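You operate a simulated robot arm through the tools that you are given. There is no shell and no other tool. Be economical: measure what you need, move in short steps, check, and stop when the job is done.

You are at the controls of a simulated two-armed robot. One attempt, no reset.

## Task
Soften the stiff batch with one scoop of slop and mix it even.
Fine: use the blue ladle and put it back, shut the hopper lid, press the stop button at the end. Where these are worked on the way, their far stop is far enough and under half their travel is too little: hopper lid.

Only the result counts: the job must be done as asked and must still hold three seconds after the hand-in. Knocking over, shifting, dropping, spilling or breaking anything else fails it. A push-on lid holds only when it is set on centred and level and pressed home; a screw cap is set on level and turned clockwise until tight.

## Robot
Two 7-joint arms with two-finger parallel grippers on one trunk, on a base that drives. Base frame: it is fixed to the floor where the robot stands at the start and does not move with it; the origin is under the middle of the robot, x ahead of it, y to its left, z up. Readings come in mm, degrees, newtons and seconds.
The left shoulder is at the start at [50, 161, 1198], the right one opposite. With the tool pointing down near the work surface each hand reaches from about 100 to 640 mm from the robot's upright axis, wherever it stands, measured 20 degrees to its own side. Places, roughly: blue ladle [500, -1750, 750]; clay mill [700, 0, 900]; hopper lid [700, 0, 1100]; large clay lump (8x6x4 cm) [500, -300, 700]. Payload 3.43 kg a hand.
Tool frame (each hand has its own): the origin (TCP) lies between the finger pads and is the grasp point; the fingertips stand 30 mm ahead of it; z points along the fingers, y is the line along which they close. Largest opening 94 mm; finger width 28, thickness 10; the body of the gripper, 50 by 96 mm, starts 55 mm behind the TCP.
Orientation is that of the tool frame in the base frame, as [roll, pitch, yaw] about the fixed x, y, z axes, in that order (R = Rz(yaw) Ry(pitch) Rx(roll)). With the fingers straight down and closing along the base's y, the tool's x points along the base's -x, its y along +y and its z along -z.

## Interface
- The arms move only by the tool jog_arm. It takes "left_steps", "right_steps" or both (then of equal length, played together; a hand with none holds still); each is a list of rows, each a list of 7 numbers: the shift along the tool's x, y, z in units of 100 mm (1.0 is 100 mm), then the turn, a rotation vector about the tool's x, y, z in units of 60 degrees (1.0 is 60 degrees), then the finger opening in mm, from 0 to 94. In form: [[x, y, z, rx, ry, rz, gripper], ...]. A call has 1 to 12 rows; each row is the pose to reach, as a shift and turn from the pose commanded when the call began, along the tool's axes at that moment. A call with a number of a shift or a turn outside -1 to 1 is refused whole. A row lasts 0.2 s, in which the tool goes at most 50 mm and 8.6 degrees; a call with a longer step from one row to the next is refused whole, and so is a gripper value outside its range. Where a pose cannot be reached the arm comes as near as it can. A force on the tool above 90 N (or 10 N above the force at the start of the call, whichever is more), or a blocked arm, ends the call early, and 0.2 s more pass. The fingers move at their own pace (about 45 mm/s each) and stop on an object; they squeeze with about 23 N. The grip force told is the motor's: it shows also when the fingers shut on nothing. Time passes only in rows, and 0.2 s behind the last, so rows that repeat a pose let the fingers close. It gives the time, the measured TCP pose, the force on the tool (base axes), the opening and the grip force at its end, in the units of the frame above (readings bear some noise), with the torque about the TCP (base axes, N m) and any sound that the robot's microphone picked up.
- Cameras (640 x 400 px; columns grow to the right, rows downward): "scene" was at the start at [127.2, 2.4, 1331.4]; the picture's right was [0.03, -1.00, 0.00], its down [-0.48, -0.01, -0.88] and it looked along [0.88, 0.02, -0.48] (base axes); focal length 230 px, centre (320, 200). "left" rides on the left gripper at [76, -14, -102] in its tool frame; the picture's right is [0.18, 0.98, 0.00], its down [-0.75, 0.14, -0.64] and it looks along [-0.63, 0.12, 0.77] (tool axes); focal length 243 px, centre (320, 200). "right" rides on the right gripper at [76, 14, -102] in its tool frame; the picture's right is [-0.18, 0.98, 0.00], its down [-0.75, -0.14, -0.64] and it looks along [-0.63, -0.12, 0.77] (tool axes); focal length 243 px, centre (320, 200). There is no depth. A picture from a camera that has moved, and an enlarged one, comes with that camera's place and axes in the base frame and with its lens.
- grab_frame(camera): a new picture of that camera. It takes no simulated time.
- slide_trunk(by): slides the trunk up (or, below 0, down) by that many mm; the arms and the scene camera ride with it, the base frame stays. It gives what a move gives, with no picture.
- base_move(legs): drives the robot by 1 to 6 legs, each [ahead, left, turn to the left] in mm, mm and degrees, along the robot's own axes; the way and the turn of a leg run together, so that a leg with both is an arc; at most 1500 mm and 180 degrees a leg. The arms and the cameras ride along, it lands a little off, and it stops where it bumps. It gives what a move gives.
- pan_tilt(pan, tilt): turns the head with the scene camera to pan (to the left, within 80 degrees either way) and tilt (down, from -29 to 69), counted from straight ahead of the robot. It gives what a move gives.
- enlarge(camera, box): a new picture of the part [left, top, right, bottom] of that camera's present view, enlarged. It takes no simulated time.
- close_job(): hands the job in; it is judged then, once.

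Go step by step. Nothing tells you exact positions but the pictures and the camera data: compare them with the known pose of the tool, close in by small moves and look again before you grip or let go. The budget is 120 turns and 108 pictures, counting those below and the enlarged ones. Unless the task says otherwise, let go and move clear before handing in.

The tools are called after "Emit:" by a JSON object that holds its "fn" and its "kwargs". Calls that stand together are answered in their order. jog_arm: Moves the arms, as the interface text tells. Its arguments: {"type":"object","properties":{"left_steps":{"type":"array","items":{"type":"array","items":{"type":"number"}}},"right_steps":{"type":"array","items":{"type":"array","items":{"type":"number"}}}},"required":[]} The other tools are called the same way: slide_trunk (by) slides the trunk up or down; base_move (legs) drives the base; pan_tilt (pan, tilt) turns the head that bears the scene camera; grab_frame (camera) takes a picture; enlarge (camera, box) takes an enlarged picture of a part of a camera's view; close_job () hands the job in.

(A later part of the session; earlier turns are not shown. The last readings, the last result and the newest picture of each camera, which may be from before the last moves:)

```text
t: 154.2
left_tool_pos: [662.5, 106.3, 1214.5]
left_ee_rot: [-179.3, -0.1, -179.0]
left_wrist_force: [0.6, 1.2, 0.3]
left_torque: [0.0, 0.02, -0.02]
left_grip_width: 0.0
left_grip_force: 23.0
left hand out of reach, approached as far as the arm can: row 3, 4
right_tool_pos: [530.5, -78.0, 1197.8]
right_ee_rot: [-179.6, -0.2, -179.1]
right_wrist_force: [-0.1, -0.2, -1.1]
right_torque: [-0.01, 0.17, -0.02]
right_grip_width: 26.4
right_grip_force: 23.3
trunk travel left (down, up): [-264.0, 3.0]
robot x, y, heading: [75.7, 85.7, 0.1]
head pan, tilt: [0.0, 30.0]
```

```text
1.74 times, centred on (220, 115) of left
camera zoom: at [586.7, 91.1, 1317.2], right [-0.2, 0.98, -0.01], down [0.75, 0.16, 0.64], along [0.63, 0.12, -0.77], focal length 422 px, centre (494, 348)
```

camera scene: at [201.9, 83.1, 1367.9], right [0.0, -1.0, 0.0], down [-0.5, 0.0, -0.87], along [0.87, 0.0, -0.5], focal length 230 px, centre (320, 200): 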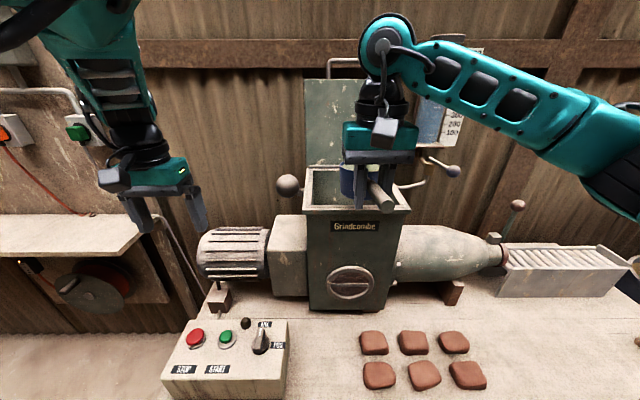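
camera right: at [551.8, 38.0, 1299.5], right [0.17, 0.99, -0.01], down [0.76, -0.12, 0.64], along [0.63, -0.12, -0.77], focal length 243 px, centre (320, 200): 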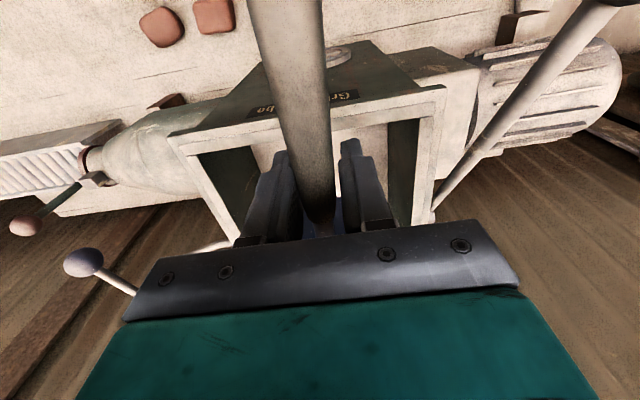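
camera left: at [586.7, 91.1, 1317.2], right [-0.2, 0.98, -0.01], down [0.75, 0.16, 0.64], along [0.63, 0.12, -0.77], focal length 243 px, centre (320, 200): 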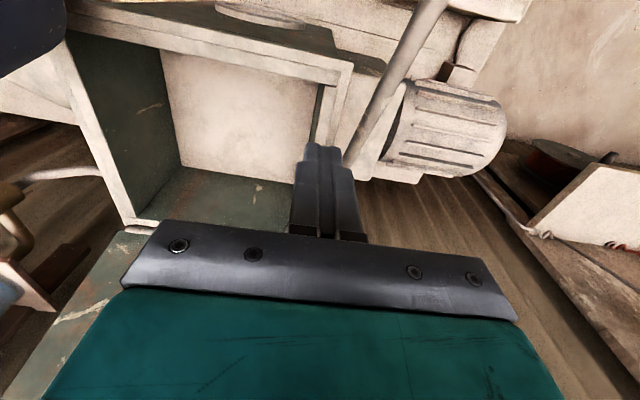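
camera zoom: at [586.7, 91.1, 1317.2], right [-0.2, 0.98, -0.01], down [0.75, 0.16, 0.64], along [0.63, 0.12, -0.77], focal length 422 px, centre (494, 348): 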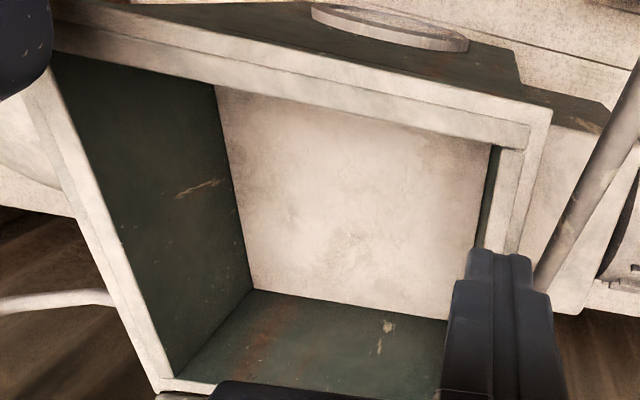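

The hopper surface is pinkish-pale like the dry clay pieces, so I take it that the stiff batch is already in the mill; a trial mix should confirm it. Next I'll prepare the left hand to close the lid: point it forward and roll it so the fingers close vertically around the bar.

Emit:
{"fn": "jog_arm", "kwargs": {"left_steps": [[0.2, 0.1, 0, 0, -0.1, 0, 0], [0.4, 0.2, 0, 0, -0.24, 0, 0], [0.6, 0.3, 0, 0, -0.38, 0, 0], [0.8, 0.4, 0, 0, -0.52, 0, 0], [1.0, 0.5, 0, 0, -0.66, 0, 0], [1.0, 0.5, 0, 0, -0.8, 0, 0], [1.0, 0.5, 0, 0, -0.94, 0, 0]]}}

Emit:
{"fn": "jog_arm", "kwargs": {"left_steps": [[0, 0, 0, 0, -0.14, 0, 0], [0, 0, 0, 0, -0.28, 0, 0], [0, 0, 0, 0, -0.42, 0, 0], [0, 0, 0, 0, -0.56, 0, 0], [0, 0, 0, 0, -0.56, 0, 0]]}}

Emit:
{"fn": "jog_arm", "kwargs": {"left_steps": [[0, 0, 0, 0, 0, -0.14, 60], [0, 0, 0, 0, 0, -0.28, 60], [0, 0, 0, 0, 0, -0.42, 60], [0, 0, 0, 0, 0, -0.56, 60], [0, 0, 0, 0, 0, -0.7, 60], [0, 0, 0, 0, 0, -0.84, 60], [0, 0, 0, 0, 0, -0.98, 60]]}}

Emit:
{"fn": "jog_arm", "kwargs": {"left_steps": [[0, 0, 0, 0, 0, -0.14, 60], [0, 0, 0, 0, 0, -0.28, 60], [0, 0, 0, 0, 0, -0.42, 60], [0, 0, 0, 0, 0, -0.52, 60], [0, 0, 0, 0, 0, -0.52, 60]]}}

Emit:
{"fn": "grab_frame", "kwargs": {"camera": "scene"}}

```text
t: 155.8
left_tool_pos: [597.3, 383.9, 1226.5]
left_ee_rot: [-178.5, 56.6, -178.0]
left_wrist_force: [-1.3, 0.0, 0.0]
left_torque: [0.02, -0.04, -0.02]
left_grip_width: 0.1
left_grip_force: 23.0
left hand out of reach, approached as far as the arm can: row 1, 2, 3, 4, 5, 6, 7
right_tool_pos: [529.0, -77.8, 1197.7]
right_ee_rot: [-179.6, -0.1, -179.2]
right_wrist_force: [-0.4, 1.4, -1.9]
right_torque: [0.0, 0.05, -0.02]
right_grip_width: 26.5
right_grip_force: 22.7
trunk travel left (down, up): [-264.0, 3.0]
robot x, y, heading: [72.0, 83.6, 0.0]
head pan, tilt: [0.0, 30.0]
```

```text
t: 157.0
left_tool_pos: [594.5, 394.1, 1226.4]
left_ee_rot: [-77.3, 88.6, -75.9]
left_wrist_force: [0.3, 0.8, -0.4]
left_torque: [0.01, 0.0, 0.02]
left_grip_width: 0.0
left_grip_force: 22.8
left hand out of reach, approached as far as the arm can: row 1, 2, 3, 4, 5
right_tool_pos: [529.9, -77.4, 1197.7]
right_ee_rot: [-179.6, -0.1, -179.2]
right_wrist_force: [-0.5, -0.2, -1.7]
right_torque: [0.03, 0.1, -0.01]
right_grip_width: 26.4
right_grip_force: 23.2
trunk travel left (down, up): [-264.0, 3.0]
robot x, y, heading: [74.4, 82.6, 0.2]
head pan, tilt: [0.0, 30.0]
```

```text
t: 158.6
left_tool_pos: [595.4, 395.7, 1224.4]
left_ee_rot: [-90.1, 29.6, -88.5]
left_wrist_force: [-0.4, -0.6, 0.6]
left_torque: [0.02, 0.02, 0.01]
left_grip_width: 60.0
left_grip_force: 0.0
right_tool_pos: [530.0, -78.0, 1198.0]
right_ee_rot: [-179.6, -0.2, -179.1]
right_wrist_force: [-1.3, -0.3, -1.7]
right_torque: [0.02, 0.06, 0.02]
right_grip_width: 26.6
right_grip_force: 23.2
trunk travel left (down, up): [-264.0, 3.0]
robot x, y, heading: [74.3, 80.3, -0.2]
head pan, tilt: [0.0, 30.0]
```

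```text
t: 159.8
left_tool_pos: [595.7, 395.0, 1223.8]
left_ee_rot: [-90.2, -1.5, -88.5]
left_wrist_force: [-0.7, 0.0, -0.4]
left_torque: [-0.03, 0.02, -0.05]
left_grip_width: 59.8
left_grip_force: 0.0
right_tool_pos: [530.6, -77.5, 1197.8]
right_ee_rot: [-179.5, -0.1, -179.1]
right_wrist_force: [0.4, 0.6, -2.0]
right_torque: [-0.01, 0.12, 0.03]
right_grip_width: 26.5
right_grip_force: 23.2
trunk travel left (down, up): [-264.0, 3.0]
robot x, y, heading: [73.2, 77.5, 0.2]
head pan, tilt: [0.0, 30.0]
```

```text
32 pictures are left
camera scene: at [201.1, 83.2, 1368.1], right [0.0, -1.0, 0.0], down [-0.5, 0.0, -0.87], along [0.87, 0.0, -0.5], focal length 230 px, centre (320, 200)
```

scene: 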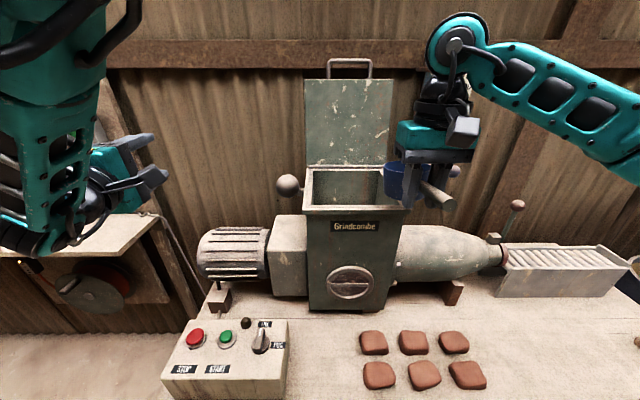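

The left hand now points forward with its fingers closing vertically. I'll drive right and raise this hand in front of the handle bar, which I place at about (922, 4, 1384).

Emit:
{"fn": "base_move", "kwargs": {"legs": [[0, -175, 0]]}}

Emit:
{"fn": "jog_arm", "kwargs": {"left_steps": [[0.2, -0.2, 0, 0, 0, 0, 60], [0.4, -0.4, 0, 0, 0, 0, 60], [0.6, -0.6, 0, 0, 0, 0, 60], [0.8, -0.8, 0, 0, 0, 0, 60], [1.0, -1.0, 0, 0, 0, 0, 60]]}}

Emit:
{"fn": "jog_arm", "kwargs": {"left_steps": [[0.2, -0.1, 0.2, 0, 0, 0, 60], [0.4, -0.2, 0.4, 0, 0, 0, 60], [0.6, -0.3, 0.6, 0, 0, 0, 60], [0.8, -0.45, 0.8, 0, 0, 0, 60], [1.0, -0.6, 1.0, 0, 0, 0, 60]]}}

Emit:
{"fn": "grab_frame", "kwargs": {"camera": "scene"}}

Emit:
{"fn": "grab_frame", "kwargs": {"camera": "left"}}

```text
t: 161.3
left_tool_pos: [594.6, 222.2, 1223.6]
left_ee_rot: [-90.0, -1.3, -88.4]
left_wrist_force: [0.5, -0.6, 0.3]
left_torque: [-0.02, 0.0, -0.02]
left_grip_width: 59.9
left_grip_force: 0.1
right_tool_pos: [531.5, -250.8, 1197.4]
right_ee_rot: [-179.6, -0.2, -179.0]
right_wrist_force: [0.1, 0.2, -0.7]
right_torque: [0.07, 0.11, -0.05]
right_grip_width: 26.4
right_grip_force: 23.2
trunk travel left (down, up): [-264.0, 3.0]
robot x, y, heading: [77.3, -90.0, 0.4]
head pan, tilt: [0.0, 30.0]
```

```text
t: 162.5
left_tool_pos: [602.5, 218.2, 1332.8]
left_ee_rot: [-90.0, -1.5, -88.7]
left_wrist_force: [-0.5, 0.1, -0.4]
left_torque: [-0.04, 0.01, -0.02]
left_grip_width: 60.0
left_grip_force: 0.1
left hand out of reach, approached as far as the arm can: row 1, 2, 3, 4, 5
right_tool_pos: [531.3, -250.9, 1197.9]
right_ee_rot: [-179.6, 0.0, -179.1]
right_wrist_force: [-0.1, -0.5, -1.6]
right_torque: [0.02, 0.1, -0.01]
right_grip_width: 26.4
right_grip_force: 23.3
trunk travel left (down, up): [-264.0, 3.0]
robot x, y, heading: [73.5, -91.2, 0.1]
head pan, tilt: [0.0, 30.0]
```

```text
t: 163.7
left_tool_pos: [720.7, 181.7, 1392.3]
left_ee_rot: [-90.2, -1.5, -88.5]
left_wrist_force: [0.7, 0.1, -0.2]
left_torque: [-0.04, 0.01, 0.03]
left_grip_width: 60.0
left_grip_force: 0.1
left hand out of reach, approached as far as the arm can: row 1, 2, 3, 4, 5
right_tool_pos: [530.5, -249.6, 1197.5]
right_ee_rot: [-179.6, -0.2, -179.0]
right_wrist_force: [0.5, -0.1, -1.4]
right_torque: [-0.01, 0.11, 0.0]
right_grip_width: 26.7
right_grip_force: 22.9
trunk travel left (down, up): [-264.0, 3.0]
robot x, y, heading: [75.2, -90.4, 0.4]
head pan, tilt: [0.0, 30.0]
```

```text
31 pictures are left
camera scene: at [201.7, -89.5, 1368.1], right [0.01, -1.0, 0.0], down [-0.5, 0.0, -0.87], along [0.87, 0.0, -0.5], focal length 230 px, centre (320, 200)
```

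scene: 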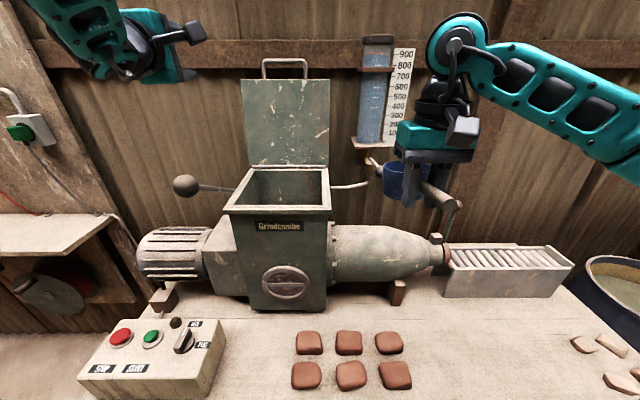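

```text
30 pictures are left
camera left: at [620.4, 101.3, 1408.6], right [0.0, -0.21, -0.98], down [-0.66, 0.73, -0.16], along [0.75, 0.65, -0.14], focal length 243 px, centre (320, 200)
```

left: 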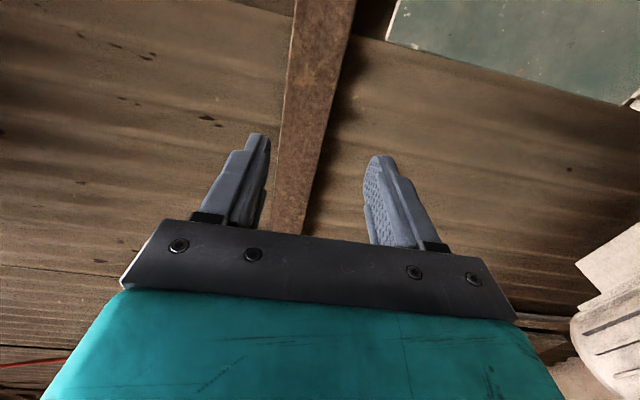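

Triangulation from the two views confirms the bar centre at (923, 4, 1384). I'll align sideways with the base and drive 90 mm ahead.

Emit:
{"fn": "base_move", "kwargs": {"legs": [[0, -178, 0], [90, 0, 0]]}}

Emit:
{"fn": "jog_arm", "kwargs": {"left_steps": [[0, 0.04, 0.1, 0, 0, 0, 50], [0, 0.08, 0.3, 0, 0, 0, 50], [0, 0.08, 0.3, 0, 0, 0, 50]]}}

Emit:
{"fn": "grab_frame", "kwargs": {"camera": "left"}}

Emit:
{"fn": "pan_tilt", "kwargs": {"pan": 25, "tilt": 10}}

Emit:
{"fn": "grab_frame", "kwargs": {"camera": "scene"}}

```text
t: 165.8
left_tool_pos: [755.6, -0.4, 1392.6]
left_ee_rot: [-90.0, -1.7, -88.5]
left_wrist_force: [0.2, -0.3, -0.3]
left_torque: [0.0, 0.02, 0.0]
left_grip_width: 59.9
left_grip_force: 0.1
right_tool_pos: [565.0, -432.1, 1195.8]
right_ee_rot: [-179.6, -0.2, -179.0]
right_wrist_force: [-0.4, 0.4, -0.2]
right_torque: [0.0, 0.06, -0.01]
right_grip_width: 26.5
right_grip_force: 23.0
trunk travel left (down, up): [-264.0, 3.0]
robot x, y, heading: [105.4, -268.3, 0.2]
head pan, tilt: [0.0, 30.0]
stopped in leg 2: the robot was blocked; the commanded pose is now the measured one
```

```text
t: 166.6
left_tool_pos: [784.5, 3.3, 1383.4]
left_ee_rot: [-89.8, -2.0, -88.3]
left_wrist_force: [-0.2, 0.0, -0.5]
left_torque: [0.01, 0.02, -0.02]
left_grip_width: 50.3
left_grip_force: 0.1
right_tool_pos: [565.8, -431.2, 1198.0]
right_ee_rot: [-179.6, -0.1, -179.0]
right_wrist_force: [-0.5, -0.2, -1.4]
right_torque: [0.02, 0.04, 0.02]
right_grip_width: 26.5
right_grip_force: 22.5
trunk travel left (down, up): [-264.0, 3.0]
robot x, y, heading: [111.2, -271.3, 0.3]
head pan, tilt: [0.0, 30.0]
```

```text
29 pictures are left
camera left: at [684.2, -75.8, 1401.5], right [0.01, -0.22, -0.98], down [-0.66, 0.73, -0.17], along [0.75, 0.65, -0.14], focal length 243 px, centre (320, 200)
```

left: 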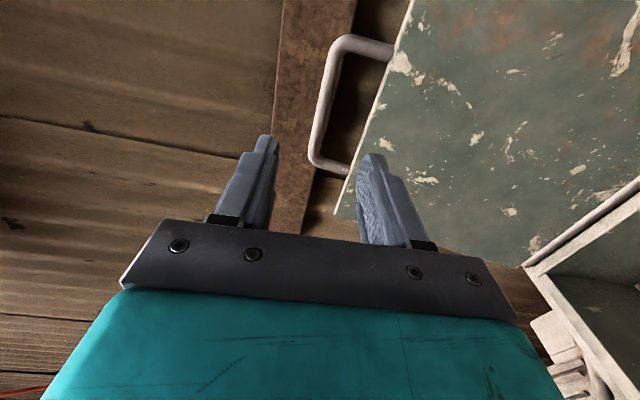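

```text
t: 167.4
left_tool_pos: [785.2, 4.6, 1383.0]
left_ee_rot: [-90.1, -2.0, -88.3]
left_wrist_force: [-0.2, 0.7, -0.5]
left_torque: [0.0, 0.03, -0.04]
left_grip_width: 50.0
left_grip_force: 0.0
right_tool_pos: [565.2, -431.5, 1197.2]
right_ee_rot: [-179.5, -0.2, -179.0]
right_wrist_force: [0.0, 0.4, -1.6]
right_torque: [-0.02, 0.11, 0.0]
right_grip_width: 26.3
right_grip_force: 23.1
trunk travel left (down, up): [-264.0, 3.0]
robot x, y, heading: [108.7, -271.7, 0.4]
head pan, tilt: [25.0, 10.0]
```

```text
28 pictures are left
camera scene: at [229.4, -231.7, 1400.3], right [0.43, -0.9, 0.0], down [-0.16, -0.07, -0.98], along [0.89, 0.42, -0.17], focal length 230 px, centre (320, 200)
```

scene: 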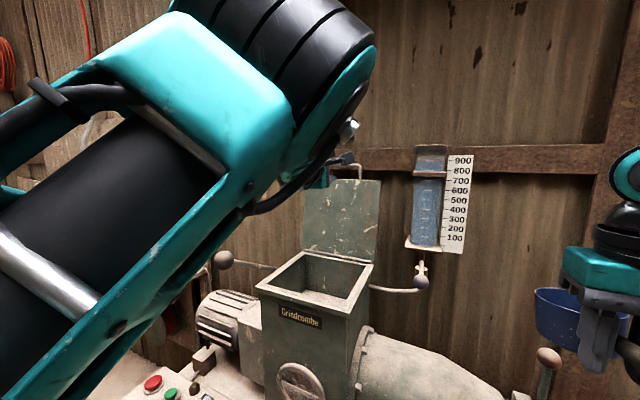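

The base is stopped by the table at x about 108, so the reach to the bar is tight. I'll square the left shoulder up with the bar to gain reach.

Emit:
{"fn": "base_move", "kwargs": {"legs": [[0, 110, 0]]}}

Emit:
{"fn": "jog_arm", "kwargs": {"left_steps": [[0.25, 0, 0, 0, 0, 0, 50], [0.5, 0, 0, 0, 0, 0, 50], [0.75, 0, 0, 0, 0, 0, 50], [1.0, 0, 0, 0, 0, 0, 50], [1.0, 0, 0, 0, 0, 0, 50]]}}

Emit:
{"fn": "jog_arm", "kwargs": {"left_steps": [[0, 0, 0.25, 0, 0, 0, 50], [0, 0, 0.5, 0, 0, 0, 50], [0, 0, 0.75, 0, 0, 0, 50], [0, 0, 1.0, 0, 0, 0, 50], [0, 0, 1.0, 0, 0, 0, 50]]}}

Emit:
{"fn": "grab_frame", "kwargs": {"camera": "left"}}

```text
t: 168.6
left_tool_pos: [784.3, 116.0, 1382.7]
left_ee_rot: [-90.2, -2.1, -88.1]
left_wrist_force: [0.4, 0.0, -0.1]
left_torque: [0.02, 0.01, -0.04]
left_grip_width: 50.1
left_grip_force: 0.0
right_tool_pos: [564.6, -320.8, 1197.0]
right_ee_rot: [-179.5, -0.3, -179.0]
right_wrist_force: [-0.1, 0.9, -1.0]
right_torque: [-0.04, 0.1, 0.02]
right_grip_width: 26.4
right_grip_force: 23.4
trunk travel left (down, up): [-264.0, 3.0]
robot x, y, heading: [110.3, -158.6, 0.2]
head pan, tilt: [25.0, 10.0]
```

```text
t: 169.8
left_tool_pos: [785.4, 94.6, 1384.7]
left_ee_rot: [-90.1, -2.2, -88.1]
left_wrist_force: [-1.5, 0.3, 0.3]
left_torque: [0.0, 0.0, 0.0]
left_grip_width: 49.9
left_grip_force: 0.1
left hand out of reach, approached as far as the arm can: row 1, 2, 3, 4, 5
right_tool_pos: [564.8, -321.3, 1196.8]
right_ee_rot: [-179.6, -0.2, -179.0]
right_wrist_force: [-0.3, -0.4, -1.0]
right_torque: [0.02, 0.09, 0.03]
right_grip_width: 26.3
right_grip_force: 23.0
trunk travel left (down, up): [-264.0, 3.0]
robot x, y, heading: [108.6, -165.5, 0.3]
head pan, tilt: [25.0, 10.0]
```

```text
t: 171.0
left_tool_pos: [884.0, 94.0, 1386.0]
left_ee_rot: [-90.0, -1.9, -88.2]
left_wrist_force: [0.2, -0.2, 0.2]
left_torque: [0.01, 0.0, -0.01]
left_grip_width: 50.0
left_grip_force: 0.1
right_tool_pos: [564.2, -322.3, 1198.0]
right_ee_rot: [-179.6, -0.2, -178.9]
right_wrist_force: [0.0, 0.5, -0.9]
right_torque: [0.03, 0.07, 0.0]
right_grip_width: 26.3
right_grip_force: 23.3
trunk travel left (down, up): [-264.0, 3.0]
robot x, y, heading: [110.4, -158.8, 0.2]
head pan, tilt: [25.0, 10.0]
```

```text
27 pictures are left
camera left: at [784.3, 13.9, 1402.5], right [0.01, -0.22, -0.98], down [-0.67, 0.73, -0.17], along [0.75, 0.65, -0.14], focal length 243 px, centre (320, 200)
```

left: 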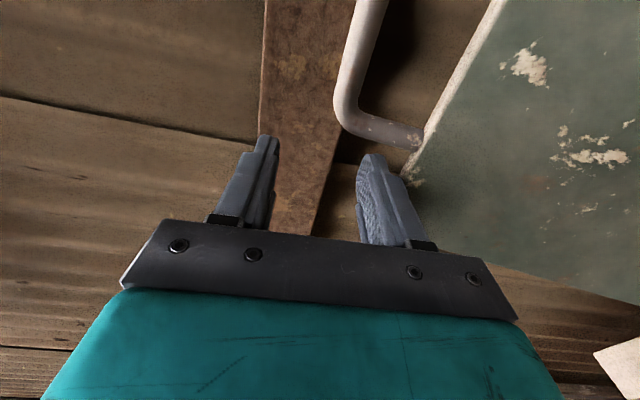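

The bar is just to the right at z about 1377. I'll back off 30 mm, shift the base 75 mm right, then go forward so the bar sits between the fingers.

Emit:
{"fn": "jog_arm", "kwargs": {"left_steps": [[0, 0.08, -0.3, 0, 0, 0, 50], [0, 0.08, -0.3, 0, 0, 0, 50]]}}

Emit:
{"fn": "base_move", "kwargs": {"legs": [[0, -78, 0]]}}

Emit:
{"fn": "jog_arm", "kwargs": {"left_steps": [[0, 0, 0.15, 0, 0, 0, 50], [0, 0, 0.3, 0, 0, 0, 50], [0, 0, 0.45, 0, 0, 0, 50], [0, 0, 0.6, 0, 0, 0, 50], [0, 0, 0.6, 0, 0, 0, 50]]}}

Emit:
{"fn": "grab_frame", "kwargs": {"camera": "left"}}

```text
t: 171.6
left_tool_pos: [854.4, 92.5, 1379.2]
left_ee_rot: [-90.1, -2.0, -88.2]
left_wrist_force: [0.1, -0.9, 0.0]
left_torque: [-0.02, -0.02, 0.02]
left_grip_width: 49.9
left_grip_force: 0.2
right_tool_pos: [565.4, -321.4, 1197.4]
right_ee_rot: [-179.5, -0.3, -179.0]
right_wrist_force: [0.2, -0.2, -1.9]
right_torque: [0.0, 0.13, -0.02]
right_grip_width: 26.3
right_grip_force: 23.0
trunk travel left (down, up): [-264.0, 3.0]
robot x, y, heading: [106.9, -156.2, 0.1]
head pan, tilt: [25.0, 10.0]
```

```text
t: 172.7
left_tool_pos: [854.9, 12.2, 1380.4]
left_ee_rot: [-90.1, -2.0, -88.1]
left_wrist_force: [-0.3, -0.7, -0.4]
left_torque: [0.02, -0.01, 0.03]
left_grip_width: 49.6
left_grip_force: 0.1
right_tool_pos: [565.1, -401.4, 1196.1]
right_ee_rot: [-179.5, -0.2, -179.0]
right_wrist_force: [0.0, -0.1, -0.8]
right_torque: [-0.05, 0.09, 0.01]
right_grip_width: 26.5
right_grip_force: 23.2
trunk travel left (down, up): [-264.0, 3.0]
robot x, y, heading: [109.6, -241.5, 0.2]
head pan, tilt: [25.0, 10.0]
```

```text
t: 173.7
left_tool_pos: [891.2, 12.6, 1381.9]
left_ee_rot: [-90.3, -1.8, -88.6]
left_wrist_force: [-81.2, -7.2, -11.2]
left_torque: [-0.28, 3.47, -0.81]
left_grip_width: 56.7
left_grip_force: 5.6
right_tool_pos: [549.7, -400.7, 1201.3]
right_ee_rot: [-179.6, 0.4, -178.8]
right_wrist_force: [0.6, -0.7, -1.2]
right_torque: [0.05, 0.1, -0.03]
right_grip_width: 26.4
right_grip_force: 22.6
trunk travel left (down, up): [-264.0, 3.0]
robot x, y, heading: [109.6, -240.6, 0.2]
head pan, tilt: [25.0, 10.0]
stopped in row 4 (left hand): the force on the tool passed its limit (the readings are from after the stop); the commanded pose is now the measured one
```

```text
26 pictures are left
camera left: at [791.3, -65.2, 1400.0], right [0.0, -0.22, -0.98], down [-0.66, 0.73, -0.16], along [0.75, 0.64, -0.14], focal length 243 px, centre (320, 200)
```

left: 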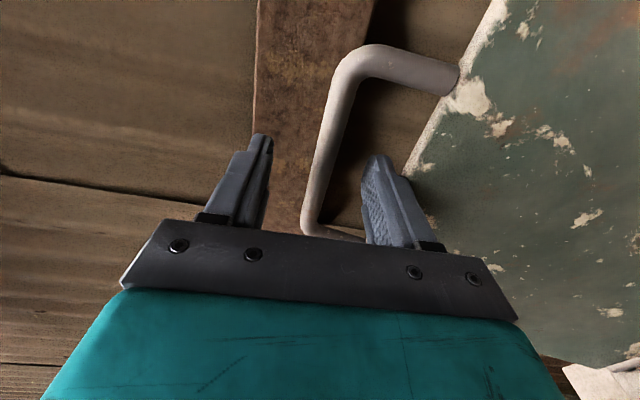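

The lower finger touched the lid's top edge. I'll back off, raise a few mm, narrow the opening to 40 mm, and go in again.

Emit:
{"fn": "jog_arm", "kwargs": {"left_steps": [[0, 0, -0.2, 0, 0, 0, 40], [0, -0.06, -0.3, 0, 0, 0, 40], [0, -0.06, -0.2, 0, 0, 0, 40], [0, -0.06, -0.05, 0, 0, 0, 40], [0, -0.06, 0.1, 0, 0, 0, 40], [0, -0.06, 0.2, 0, 0, 0, 40], [0, -0.06, 0.2, 0, 0, 0, 40]]}}

Emit:
{"fn": "grab_frame", "kwargs": {"camera": "left"}}

```text
t: 175.3
left_tool_pos: [926.3, 14.2, 1376.0]
left_ee_rot: [-90.8, -1.9, -88.4]
left_wrist_force: [-1.7, 0.7, 2.1]
left_torque: [0.03, 0.13, 0.0]
left_grip_width: 38.8
left_grip_force: 0.1
left hand out of reach, approached as far as the arm can: row 6, 7
right_tool_pos: [563.3, -399.2, 1197.4]
right_ee_rot: [-179.6, -0.3, -178.9]
right_wrist_force: [0.3, -0.2, -1.6]
right_torque: [-0.01, 0.08, 0.03]
right_grip_width: 26.4
right_grip_force: 23.6
trunk travel left (down, up): [-264.0, 3.0]
robot x, y, heading: [103.9, -243.3, 0.6]
head pan, tilt: [25.0, 10.0]
```

```text
25 pictures are left
camera left: at [825.4, -64.7, 1394.3], right [-0.01, -0.22, -0.98], down [-0.66, 0.73, -0.16], along [0.75, 0.65, -0.15], focal length 243 px, centre (320, 200)
```

left: 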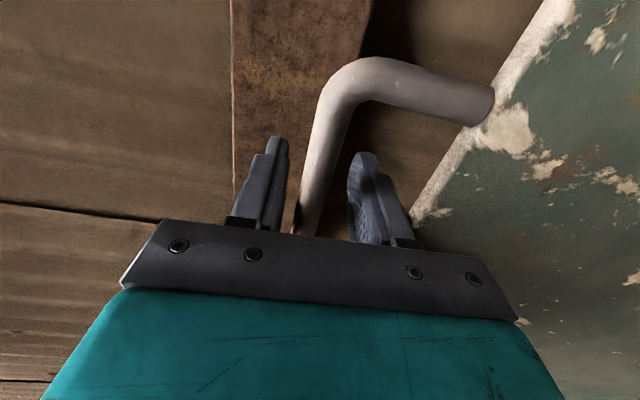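

The bar lies between the fingers. I'll close on it and pull the lid forward past upright.

Emit:
{"fn": "jog_arm", "kwargs": {"left_steps": [[0, 0, 0, 0, 0, 0, 0], [0, 0, 0, 0, 0, 0, 0], [0, 0, 0, 0, 0, 0, 0], [0, -0.02, -0.12, 0, 0, 0, 0], [0, -0.04, -0.26, 0, 0, 0, 0], [0, -0.06, -0.4, 0, 0, 0, 0], [0, -0.06, -0.55, 0, 0, 0, 0], [0, -0.06, -0.7, 0, 0, 0, 0], [0, -0.05, -0.85, 0, 0, 0, 0], [0, -0.03, -1.0, 0, 0, 0, 0]]}}

Emit:
{"fn": "grab_frame", "kwargs": {"camera": "left"}}

```text
t: 177.5
left_tool_pos: [824.5, 12.9, 1381.9]
left_ee_rot: [-90.7, -1.9, -88.5]
left_wrist_force: [-2.7, -0.1, 8.0]
left_torque: [0.98, 0.13, 0.42]
left_grip_width: 16.5
left_grip_force: 45.2
left hand out of reach, approached as far as the arm can: row 4
right_tool_pos: [562.3, -399.3, 1197.6]
right_ee_rot: [-179.6, -0.1, -178.9]
right_wrist_force: [0.8, 0.0, -1.3]
right_torque: [0.0, 0.09, -0.01]
right_grip_width: 26.5
right_grip_force: 22.3
trunk travel left (down, up): [-264.0, 3.0]
robot x, y, heading: [107.3, -241.0, 0.5]
head pan, tilt: [25.0, 10.0]
```

```text
24 pictures are left
camera left: at [724.2, -66.6, 1399.2], right [-0.01, -0.22, -0.98], down [-0.66, 0.73, -0.16], along [0.75, 0.65, -0.15], focal length 243 px, centre (320, 200)
```

left: 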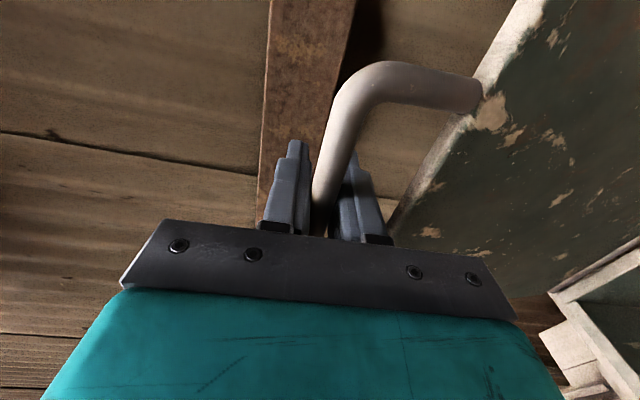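

The lid is now past upright and follows the hand. I'll loosen slightly and guide it down along its arc.

Emit:
{"fn": "jog_arm", "kwargs": {"left_steps": [[0, 0.05, -0.25, 0, 0, 0, 24], [0, 0.15, -0.51, 0, 0, 0, 24], [0, 0.25, -0.75, 0, 0, 0, 24], [0, 0.35, -0.95, 0, 0, 0, 24], [0, 0.35, -0.95, 0, 0, 0, 24]]}}

Emit:
{"fn": "jog_arm", "kwargs": {"left_steps": [[0, 0.13, -0.2, 0, 0, 0, 24], [0, 0.28, -0.4, 0, 0, 0, 24], [0, 0.45, -0.58, 0, 0, 0, 24], [0, 0.62, -0.74, 0, 0, 0, 24], [0, 0.9, -0.94, 0, 0, 0, 24], [0, 0.9, -0.94, 0, 0, 0, 24]]}}

Emit:
{"fn": "grab_frame", "kwargs": {"camera": "scene"}}

```text
t: 178.7
left_tool_pos: [733.0, 7.1, 1344.9]
left_ee_rot: [-91.1, -1.9, -88.4]
left_wrist_force: [4.7, 1.8, -10.9]
left_torque: [0.18, -0.41, 0.06]
left_grip_width: 30.3
left_grip_force: 5.3
right_tool_pos: [566.4, -400.1, 1196.6]
right_ee_rot: [-179.6, -0.4, -178.9]
right_wrist_force: [0.1, 1.0, -1.6]
right_torque: [0.01, 0.08, 0.02]
right_grip_width: 26.5
right_grip_force: 23.0
trunk travel left (down, up): [-264.0, 3.0]
robot x, y, heading: [102.9, -242.5, 0.3]
head pan, tilt: [25.0, 10.0]
```

```text
t: 180.1
left_tool_pos: [637.4, 10.0, 1258.5]
left_ee_rot: [-90.0, -1.4, -87.6]
left_wrist_force: [31.0, 29.6, 4.6]
left_torque: [4.11, -6.51, 1.54]
left_grip_width: 20.7
left_grip_force: 0.1
right_tool_pos: [567.8, -395.8, 1194.6]
right_ee_rot: [-179.5, -0.4, -178.9]
right_wrist_force: [-0.9, -0.2, -0.9]
right_torque: [-0.03, 0.09, 0.01]
right_grip_width: 26.6
right_grip_force: 22.7
trunk travel left (down, up): [-264.0, 3.0]
robot x, y, heading: [108.1, -240.3, 0.5]
head pan, tilt: [25.0, 10.0]
```

```text
23 pictures are left
camera scene: at [231.4, -196.1, 1399.9], right [0.43, -0.9, 0.0], down [-0.16, -0.08, -0.98], along [0.89, 0.42, -0.18], focal length 230 px, centre (320, 200)
```

scene: 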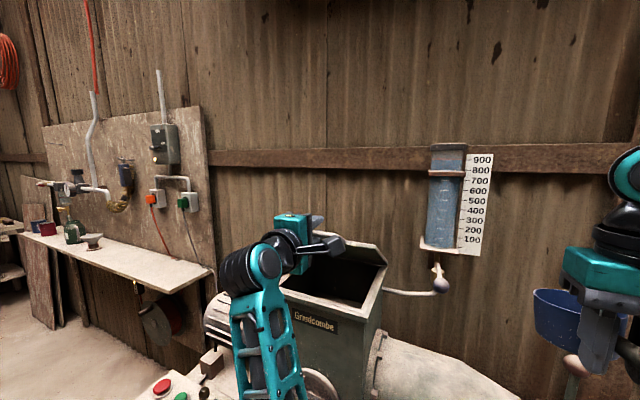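

The lid is about a third open and coming down. There's some side force on the hand, so I'll hold still a moment and look.

Emit:
{"fn": "jog_arm", "kwargs": {"left_steps": [[0, 0, 0, 0, 0, 0, 30], [0, 0, 0, 0, 0, 0, 30]]}}

Emit:
{"fn": "enlarge", "kwargs": {"camera": "scene", "box": [200, 190, 440, 340]}}

Emit:
{"fn": "grab_frame", "kwargs": {"camera": "left"}}

```text
t: 180.7
left_tool_pos: [636.9, 10.0, 1258.5]
left_ee_rot: [-89.8, -1.4, -87.6]
left_wrist_force: [27.6, 33.7, 8.8]
left_torque: [4.32, -6.94, 0.35]
left_grip_width: 24.6
left_grip_force: 0.1
right_tool_pos: [566.0, -395.5, 1196.6]
right_ee_rot: [-179.3, -0.4, -178.9]
right_wrist_force: [0.7, 0.1, -1.6]
right_torque: [-0.04, 0.09, -0.02]
right_grip_width: 26.4
right_grip_force: 22.9
trunk travel left (down, up): [-264.0, 3.0]
robot x, y, heading: [103.5, -239.7, 0.4]
head pan, tilt: [25.0, 10.0]
```

```text
2.67 times, centred on (320, 265) of scene
camera zoom: at [230.0, -195.7, 1400.0], right [0.43, -0.9, 0.0], down [-0.16, -0.08, -0.98], along [0.89, 0.42, -0.18], focal length 612 px, centre (320, 27)
```

zoom: 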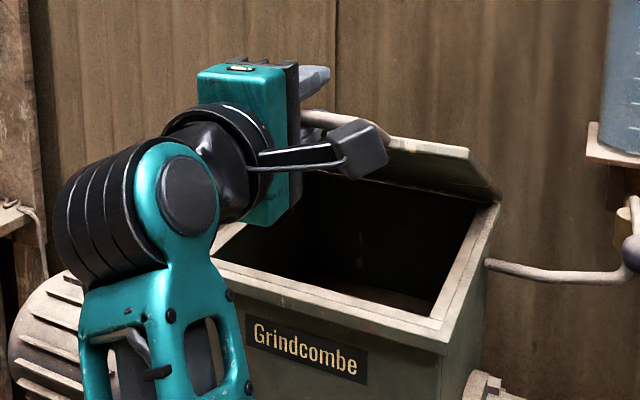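

```text
21 pictures are left
camera left: at [536.7, -70.9, 1274.1], right [0.01, -0.21, -0.98], down [-0.67, 0.72, -0.16], along [0.74, 0.66, -0.13], focal length 243 px, centre (320, 200)
```

left: 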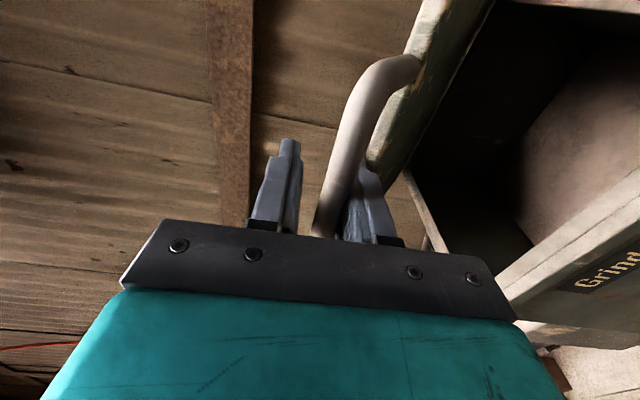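

The bar rests on the lower finger and the forearm seems to brush the hopper's front corner. I'll ease the base back 20 mm, recheck the forces and see where the elbow is.

Emit:
{"fn": "base_move", "kwargs": {"legs": [[-20, 0, 0]]}}

Emit:
{"fn": "pan_tilt", "kwargs": {"pan": 30, "tilt": 35}}

Emit:
{"fn": "grab_frame", "kwargs": {"camera": "scene"}}

```text
t: 181.5
left_tool_pos: [632.5, 9.6, 1259.9]
left_ee_rot: [-89.0, -0.1, -87.3]
left_wrist_force: [44.7, 16.4, -6.1]
left_torque: [2.0, -6.29, -1.89]
left_grip_width: 34.2
left_grip_force: 2.7
right_tool_pos: [555.9, -397.6, 1193.9]
right_ee_rot: [-179.4, -0.7, -179.0]
right_wrist_force: [0.3, 0.3, -1.5]
right_torque: [0.01, 0.09, 0.01]
right_grip_width: 26.4
right_grip_force: 23.3
trunk travel left (down, up): [-264.0, 3.0]
robot x, y, heading: [96.6, -240.8, 0.3]
head pan, tilt: [25.0, 10.0]
stopped in leg 1: the force on the tool passed its limit (the readings are from after the stop); the commanded pose is now the measured one
```

```text
t: 182.4
left_tool_pos: [632.6, 9.8, 1259.0]
left_ee_rot: [-89.1, -0.2, -87.2]
left_wrist_force: [51.9, 16.9, -8.7]
left_torque: [2.46, -7.19, -1.08]
left_grip_width: 34.8
left_grip_force: 4.2
right_tool_pos: [557.1, -396.8, 1194.5]
right_ee_rot: [-179.4, -0.7, -178.9]
right_wrist_force: [-0.1, 0.1, -1.2]
right_torque: [0.02, 0.08, -0.01]
right_grip_width: 26.5
right_grip_force: 22.9
trunk travel left (down, up): [-264.0, 3.0]
robot x, y, heading: [96.7, -238.7, 0.3]
head pan, tilt: [30.0, 35.0]
```

```text
20 pictures are left
camera scene: at [214.3, -192.9, 1359.2], right [0.51, -0.86, 0.0], down [-0.5, -0.29, -0.81], along [0.7, 0.41, -0.58], focal length 230 px, centre (320, 200)
```

scene: 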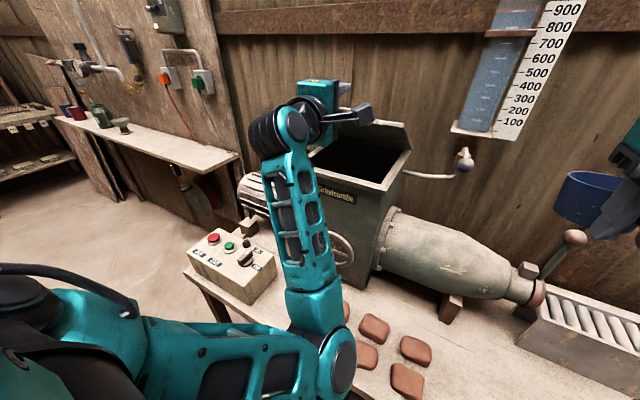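

The force shows the lower finger is wedged in the handle loop because it reaches too far past the bar. I'll draw back until only the fingertip carries the bar, then keep lowering along the arc.

Emit:
{"fn": "jog_arm", "kwargs": {"left_steps": [[0, -0.03, -0.08, 0, 0, 0, 40], [0, -0.03, -0.16, 0, 0, 0, 40], [0, 0, -0.24, 0, 0, 0, 40]]}}

Emit:
{"fn": "grab_frame", "kwargs": {"camera": "left"}}

```text
t: 182.9
left_tool_pos: [630.6, 9.9, 1261.3]
left_ee_rot: [-88.1, -0.1, -87.1]
left_wrist_force: [70.9, 16.5, -7.7]
left_torque: [0.49, -10.19, -0.92]
left_grip_width: 46.3
left_grip_force: 5.4
right_tool_pos: [560.7, -397.7, 1193.2]
right_ee_rot: [-179.4, -0.9, -178.9]
right_wrist_force: [0.3, 0.0, -1.3]
right_torque: [-0.01, 0.11, 0.01]
right_grip_width: 26.6
right_grip_force: 23.6
trunk travel left (down, up): [-264.0, 3.0]
robot x, y, heading: [96.6, -235.6, 0.1]
head pan, tilt: [30.0, 35.0]
stopped in row 2 (left hand): the force on the tool passed its limit (the readings are from after the stop); the commanded pose is now the measured one
```

```text
19 pictures are left
camera left: at [531.5, -72.8, 1273.5], right [0.04, -0.18, -0.98], down [-0.67, 0.72, -0.16], along [0.74, 0.67, -0.1], focal length 243 px, centre (320, 200)
```

left: 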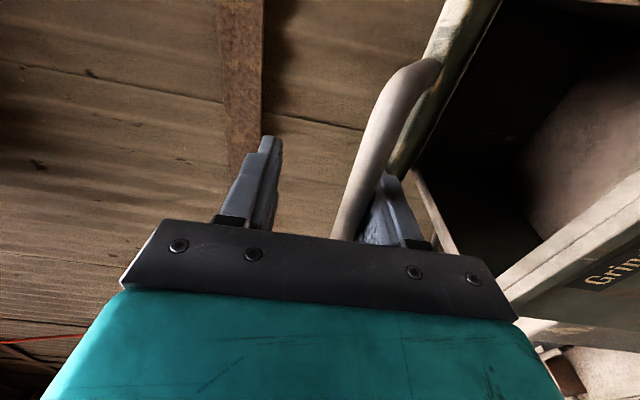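

Still wedged. I'll reopen the lid a little along its arc to free the finger, then withdraw.

Emit:
{"fn": "jog_arm", "kwargs": {"left_steps": [[0, -0.08, 0.1, 0, 0, 0, 36], [0, -0.22, 0.25, 0, 0, 0, 36], [0, -0.4, 0.42, 0, 0, 0, 36], [0, -0.58, 0.6, 0, 0, 0, 36], [0, -0.75, 0.85, 0, 0, 0, 36], [0, -0.75, 0.85, 0, 0, 0, 36]]}}

Emit:
{"fn": "grab_frame", "kwargs": {"camera": "left"}}

```text
t: 184.3
left_tool_pos: [701.7, 9.1, 1346.0]
left_ee_rot: [-88.2, -0.1, -87.3]
left_wrist_force: [-1.0, 1.1, -3.9]
left_torque: [-0.05, -0.04, -0.05]
left_grip_width: 38.3
left_grip_force: 2.3
right_tool_pos: [551.6, -401.2, 1197.2]
right_ee_rot: [-179.4, -0.3, -179.0]
right_wrist_force: [0.3, 0.7, -1.0]
right_torque: [0.02, 0.1, -0.03]
right_grip_width: 26.5
right_grip_force: 22.8
trunk travel left (down, up): [-264.0, 3.0]
robot x, y, heading: [92.0, -236.5, -0.0]
head pan, tilt: [30.0, 35.0]
```

```text
18 pictures are left
camera left: at [602.0, -72.7, 1357.2], right [0.04, -0.18, -0.98], down [-0.67, 0.72, -0.16], along [0.74, 0.67, -0.09], focal length 243 px, centre (320, 200)
```

left: 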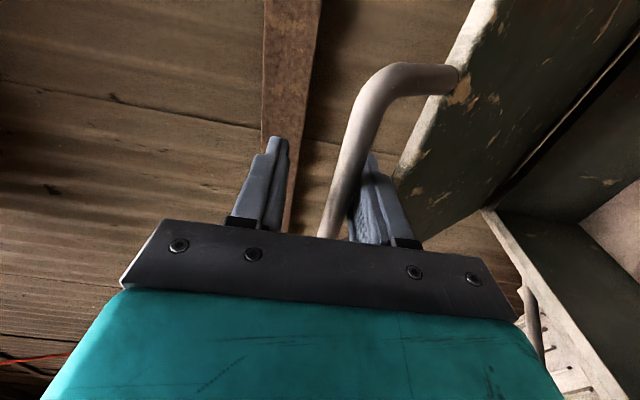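

The finger is free and the bar rests on it. I'll draw back 11 mm so only the tip is under the bar, then follow the arc down.

Emit:
{"fn": "jog_arm", "kwargs": {"left_steps": [[0, 0, -0.11, 0, 0, 0, 40], [0, 0.17, -0.34, 0, 0, 0, 40], [0, 0.33, -0.52, 0, 0, 0, 40], [0, 0.51, -0.68, 0, 0, 0, 40], [0, 0.71, -0.83, 0, 0, 0, 40], [0, 0.91, -0.96, 0, 0, 0, 40]]}}

Emit:
{"fn": "jog_arm", "kwargs": {"left_steps": [[0, 0.22, -0.11, 0, 0, 0, 40], [0, 0.44, -0.2, 0, 0, 0, 40], [0, 0.67, -0.28, 0, 0, 0, 40], [0, 0.91, -0.33, 0, 0, 0, 40]]}}

Emit:
{"fn": "grab_frame", "kwargs": {"camera": "left"}}

Emit:
{"fn": "grab_frame", "kwargs": {"camera": "scene"}}

```text
t: 185.7
left_tool_pos: [608.6, 2.1, 1250.7]
left_ee_rot: [-88.1, -0.1, -87.5]
left_wrist_force: [1.9, 0.8, -5.2]
left_torque: [-0.07, -0.01, -0.1]
left_grip_width: 43.1
left_grip_force: 3.2
right_tool_pos: [551.3, -400.5, 1196.1]
right_ee_rot: [-179.5, -0.4, -179.0]
right_wrist_force: [0.0, -0.3, -2.0]
right_torque: [0.01, 0.1, 0.01]
right_grip_width: 26.7
right_grip_force: 23.1
trunk travel left (down, up): [-264.0, 3.0]
robot x, y, heading: [89.5, -239.0, 0.4]
head pan, tilt: [30.0, 35.0]
```

```text
t: 186.5
left_tool_pos: [584.8, 0.3, 1280.3]
left_ee_rot: [-76.9, -0.6, -87.4]
left_wrist_force: [-3.6, -0.6, -2.5]
left_torque: [0.04, 0.22, -0.03]
left_grip_width: 41.1
left_grip_force: 0.9
right_tool_pos: [549.3, -399.1, 1198.0]
right_ee_rot: [-179.7, -0.3, -179.1]
right_wrist_force: [0.2, -0.7, -2.2]
right_torque: [-0.01, 0.03, 0.02]
right_grip_width: 26.4
right_grip_force: 22.7
trunk travel left (down, up): [-264.0, 3.0]
robot x, y, heading: [94.1, -240.6, 0.3]
head pan, tilt: [30.0, 35.0]
stopped in row 3 (left hand): the arm was blocked; the commanded pose is now the measured one
```

```text
17 pictures are left
camera left: at [483.9, -80.9, 1271.8], right [0.23, -0.18, -0.96], down [-0.63, 0.72, -0.29], along [0.74, 0.67, 0.05], focal length 243 px, centre (320, 200)
```

left: 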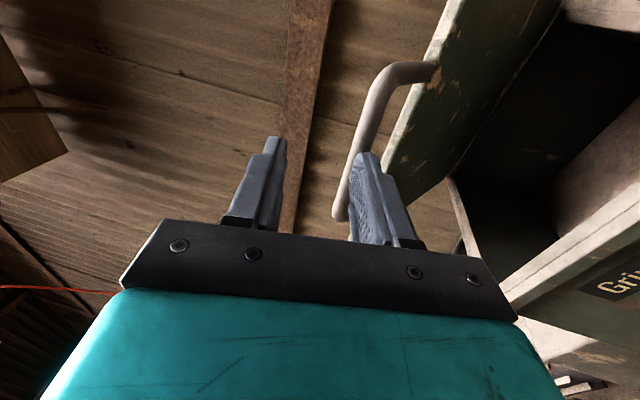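

```text
16 pictures are left
camera scene: at [205.5, -195.8, 1360.6], right [0.5, -0.86, 0.0], down [-0.49, -0.29, -0.82], along [0.71, 0.41, -0.57], focal length 230 px, centre (320, 200)
```

scene: 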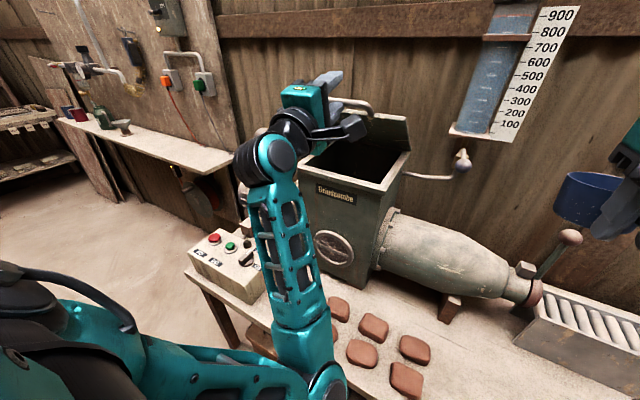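

The arm can't go lower with the hand level, but the lid rests on the fingertip at about 40°. I'll lower it further by pitching the hand down about its wrist.

Emit:
{"fn": "jog_arm", "kwargs": {"left_steps": [[0, 0.25, -0.02, -0.14, 0, 0, 40], [0, 0.49, -0.07, -0.28, 0, 0, 40], [0, 0.72, -0.16, -0.42, 0, 0, 40], [0, 0.94, -0.28, -0.56, 0, 0, 40], [0, 0.94, -0.28, -0.56, 0, 0, 40]]}}

Emit:
{"fn": "enlarge", "kwargs": {"camera": "scene", "box": [200, 60, 440, 300]}}

```text
t: 187.7
left_tool_pos: [579.4, -0.8, 1177.8]
left_ee_rot: [-111.1, -0.7, -87.6]
left_wrist_force: [-0.3, 0.0, -3.7]
left_torque: [0.06, -0.02, 0.03]
left_grip_width: 42.2
left_grip_force: 1.9
right_tool_pos: [550.7, -399.6, 1197.3]
right_ee_rot: [-179.6, -0.3, -179.0]
right_wrist_force: [-0.4, 0.3, -1.7]
right_torque: [0.01, 0.07, 0.0]
right_grip_width: 26.8
right_grip_force: 22.9
trunk travel left (down, up): [-264.0, 3.0]
robot x, y, heading: [94.8, -238.2, 0.4]
head pan, tilt: [30.0, 35.0]
```

```text
1.67 times, centred on (320, 180) of scene
camera zoom: at [207.1, -195.5, 1360.2], right [0.5, -0.86, 0.0], down [-0.5, -0.29, -0.82], along [0.71, 0.41, -0.57], focal length 382 px, centre (320, 233)
```

zoom: 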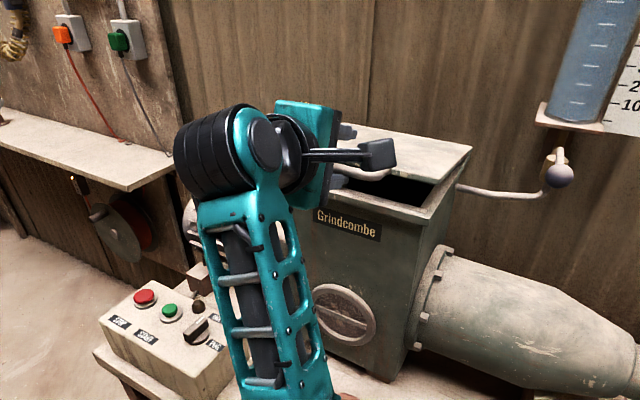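

Working well: the lid is nearly down. I'll pitch a little more to set it on the rim.

Emit:
{"fn": "jog_arm", "kwargs": {"left_steps": [[0, 0.25, -0.04, -0.14, 0, 0, 40], [0, 0.49, -0.1, -0.28, 0, 0, 40], [0, 0.72, -0.2, -0.42, 0, 0, 40], [0, 0.8, -0.35, -0.42, 0, 0, 40]]}}

Emit:
{"fn": "enlarge", "kwargs": {"camera": "scene", "box": [200, 60, 440, 300]}}

```text
t: 188.7
left_tool_pos: [533.3, -2.9, 1119.7]
left_ee_rot: [-135.9, -0.5, -87.4]
left_wrist_force: [-0.6, 0.2, 1.1]
left_torque: [-0.04, -0.09, -0.02]
left_grip_width: 40.1
left_grip_force: 0.1
left hand out of reach, approached as far as the arm can: row 4
right_tool_pos: [550.7, -400.1, 1197.3]
right_ee_rot: [-179.6, -0.1, -179.0]
right_wrist_force: [-0.2, 0.3, -1.2]
right_torque: [0.03, 0.08, -0.01]
right_grip_width: 26.4
right_grip_force: 23.0
trunk travel left (down, up): [-264.0, 3.0]
robot x, y, heading: [94.0, -240.3, 0.2]
head pan, tilt: [30.0, 35.0]
```

```text
1.67 times, centred on (320, 180) of scene
camera zoom: at [206.5, -195.7, 1360.3], right [0.5, -0.86, 0.0], down [-0.5, -0.29, -0.82], along [0.71, 0.41, -0.57], focal length 382 px, centre (320, 233)
```

zoom: 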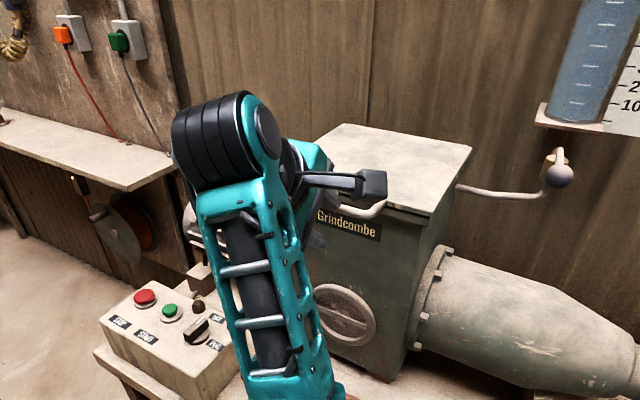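

The lid is shut. Now I'll back off, return the left hand to pointing straight down, and move over to the control box to press START; the knob is already on MIX.

Emit:
{"fn": "base_move", "kwargs": {"legs": [[-160, 0, 0]]}}

Emit:
{"fn": "jog_arm", "kwargs": {"left_steps": [[0, 0, 0, -0.14, 0, 0, 0], [0, 0, 0, -0.28, 0, 0, 0], [0, 0, 0, -0.42, 0, 0, 0], [0, 0, 0, -0.56, 0, 0, 0], [0, 0, 0, -0.7, 0, 0, 0], [0, 0, 0, -0.735, 0, 0, 0]]}}

Emit:
{"fn": "jog_arm", "kwargs": {"left_steps": [[0, 0, 0, 0, 0, 0.14, 0], [0, 0, 0, 0, 0, 0.28, 0], [0, 0, 0, 0, 0, 0.42, 0], [0, 0, 0, 0, 0, 0.56, 0], [0, 0, 0, 0, 0, 0.7, 0], [0, 0, 0, 0, 0, 0.84, 0], [0, 0, 0, 0, 0, 0.98, 0]]}}

Emit:
{"fn": "jog_arm", "kwargs": {"left_steps": [[0, 0, 0, 0, 0, 0.14, 0], [0, 0, 0, 0, 0, 0.28, 0], [0, 0, 0, 0, 0, 0.42, 0], [0, 0, 0, 0, 0, 0.55, 0]]}}

Emit:
{"fn": "base_move", "kwargs": {"legs": [[0, 380, 0]]}}

Emit:
{"fn": "grab_frame", "kwargs": {"camera": "left"}}

```text
t: 190.1
left_tool_pos: [375.7, -5.0, 1120.1]
left_ee_rot: [-135.8, -0.4, -87.3]
left_wrist_force: [0.0, 0.2, 0.2]
left_torque: [-0.01, -0.02, 0.04]
left_grip_width: 39.7
left_grip_force: 0.0
right_tool_pos: [391.9, -400.5, 1197.9]
right_ee_rot: [-179.6, -0.2, -179.0]
right_wrist_force: [-0.3, 0.2, -1.8]
right_torque: [0.0, 0.06, 0.0]
right_grip_width: 26.4
right_grip_force: 23.2
trunk travel left (down, up): [-264.0, 3.0]
robot x, y, heading: [-67.1, -239.9, 0.2]
head pan, tilt: [30.0, 35.0]
```

```text
t: 191.5
left_tool_pos: [451.0, 75.1, 1105.6]
left_ee_rot: [180.0, -0.5, -87.6]
left_wrist_force: [-0.3, 0.2, -0.9]
left_torque: [-0.03, -0.01, 0.0]
left_grip_width: 0.2
left_grip_force: 23.5
left hand out of reach, approached as far as the arm can: row 1, 2, 3, 4, 5, 6
right_tool_pos: [391.9, -400.6, 1196.7]
right_ee_rot: [-179.7, -0.4, -179.0]
right_wrist_force: [-0.7, -0.1, -1.8]
right_torque: [0.01, 0.1, -0.03]
right_grip_width: 26.6
right_grip_force: 23.0
trunk travel left (down, up): [-264.0, 3.0]
robot x, y, heading: [-66.5, -241.8, 0.3]
head pan, tilt: [30.0, 35.0]
```

```text
t: 193.1
left_tool_pos: [450.2, 76.3, 1108.6]
left_ee_rot: [-179.7, -0.1, -146.4]
left_wrist_force: [0.5, -0.1, 0.1]
left_torque: [-0.03, 0.02, -0.01]
left_grip_width: 0.0
left_grip_force: 23.2
right_tool_pos: [391.0, -400.2, 1196.8]
right_ee_rot: [-179.7, -0.4, -178.9]
right_wrist_force: [0.1, 0.2, -1.6]
right_torque: [0.01, 0.07, 0.01]
right_grip_width: 26.6
right_grip_force: 22.7
trunk travel left (down, up): [-264.0, 3.0]
robot x, y, heading: [-66.2, -242.0, 0.0]
head pan, tilt: [30.0, 35.0]
```

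```text
t: 194.1
left_tool_pos: [449.9, 77.4, 1108.5]
left_ee_rot: [-179.6, 0.0, -179.5]
left_wrist_force: [0.4, 0.0, -0.2]
left_torque: [0.01, 0.0, 0.0]
left_grip_width: 0.2
left_grip_force: 22.9
right_tool_pos: [392.8, -402.6, 1196.5]
right_ee_rot: [-179.6, -0.4, -178.9]
right_wrist_force: [0.3, -0.4, -1.3]
right_torque: [-0.01, 0.07, -0.01]
right_grip_width: 26.6
right_grip_force: 23.0
trunk travel left (down, up): [-264.0, 3.0]
robot x, y, heading: [-63.1, -236.2, 0.2]
head pan, tilt: [30.0, 35.0]
```

```text
t: 196.6
left_tool_pos: [446.2, 468.3, 1108.8]
left_ee_rot: [-179.5, 0.0, -179.0]
left_wrist_force: [0.6, 0.7, -0.1]
left_torque: [-0.02, 0.0, 0.01]
left_grip_width: 0.0
left_grip_force: 23.0
right_tool_pos: [390.5, -10.8, 1196.6]
right_ee_rot: [-179.5, -0.4, -178.7]
right_wrist_force: [-0.1, -0.1, -2.1]
right_torque: [0.01, 0.06, 0.02]
right_grip_width: 26.6
right_grip_force: 23.2
trunk travel left (down, up): [-264.0, 3.0]
robot x, y, heading: [-63.2, 147.9, 0.6]
head pan, tilt: [30.0, 35.0]
```

```text
13 pictures are left
camera left: at [369.3, 452.6, 1212.1], right [-0.2, 0.98, -0.01], down [0.75, 0.16, 0.64], along [0.63, 0.12, -0.77], focal length 243 px, centre (320, 200)
```

left: 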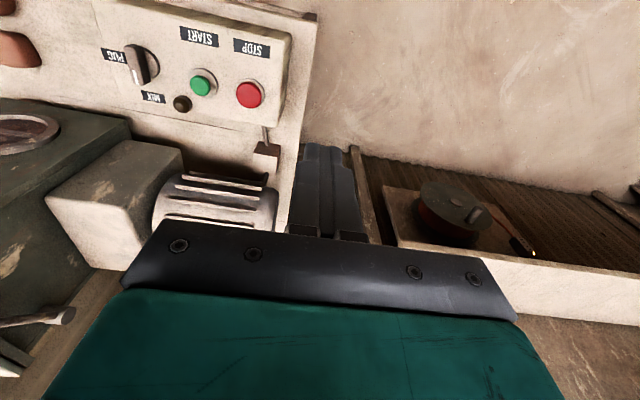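

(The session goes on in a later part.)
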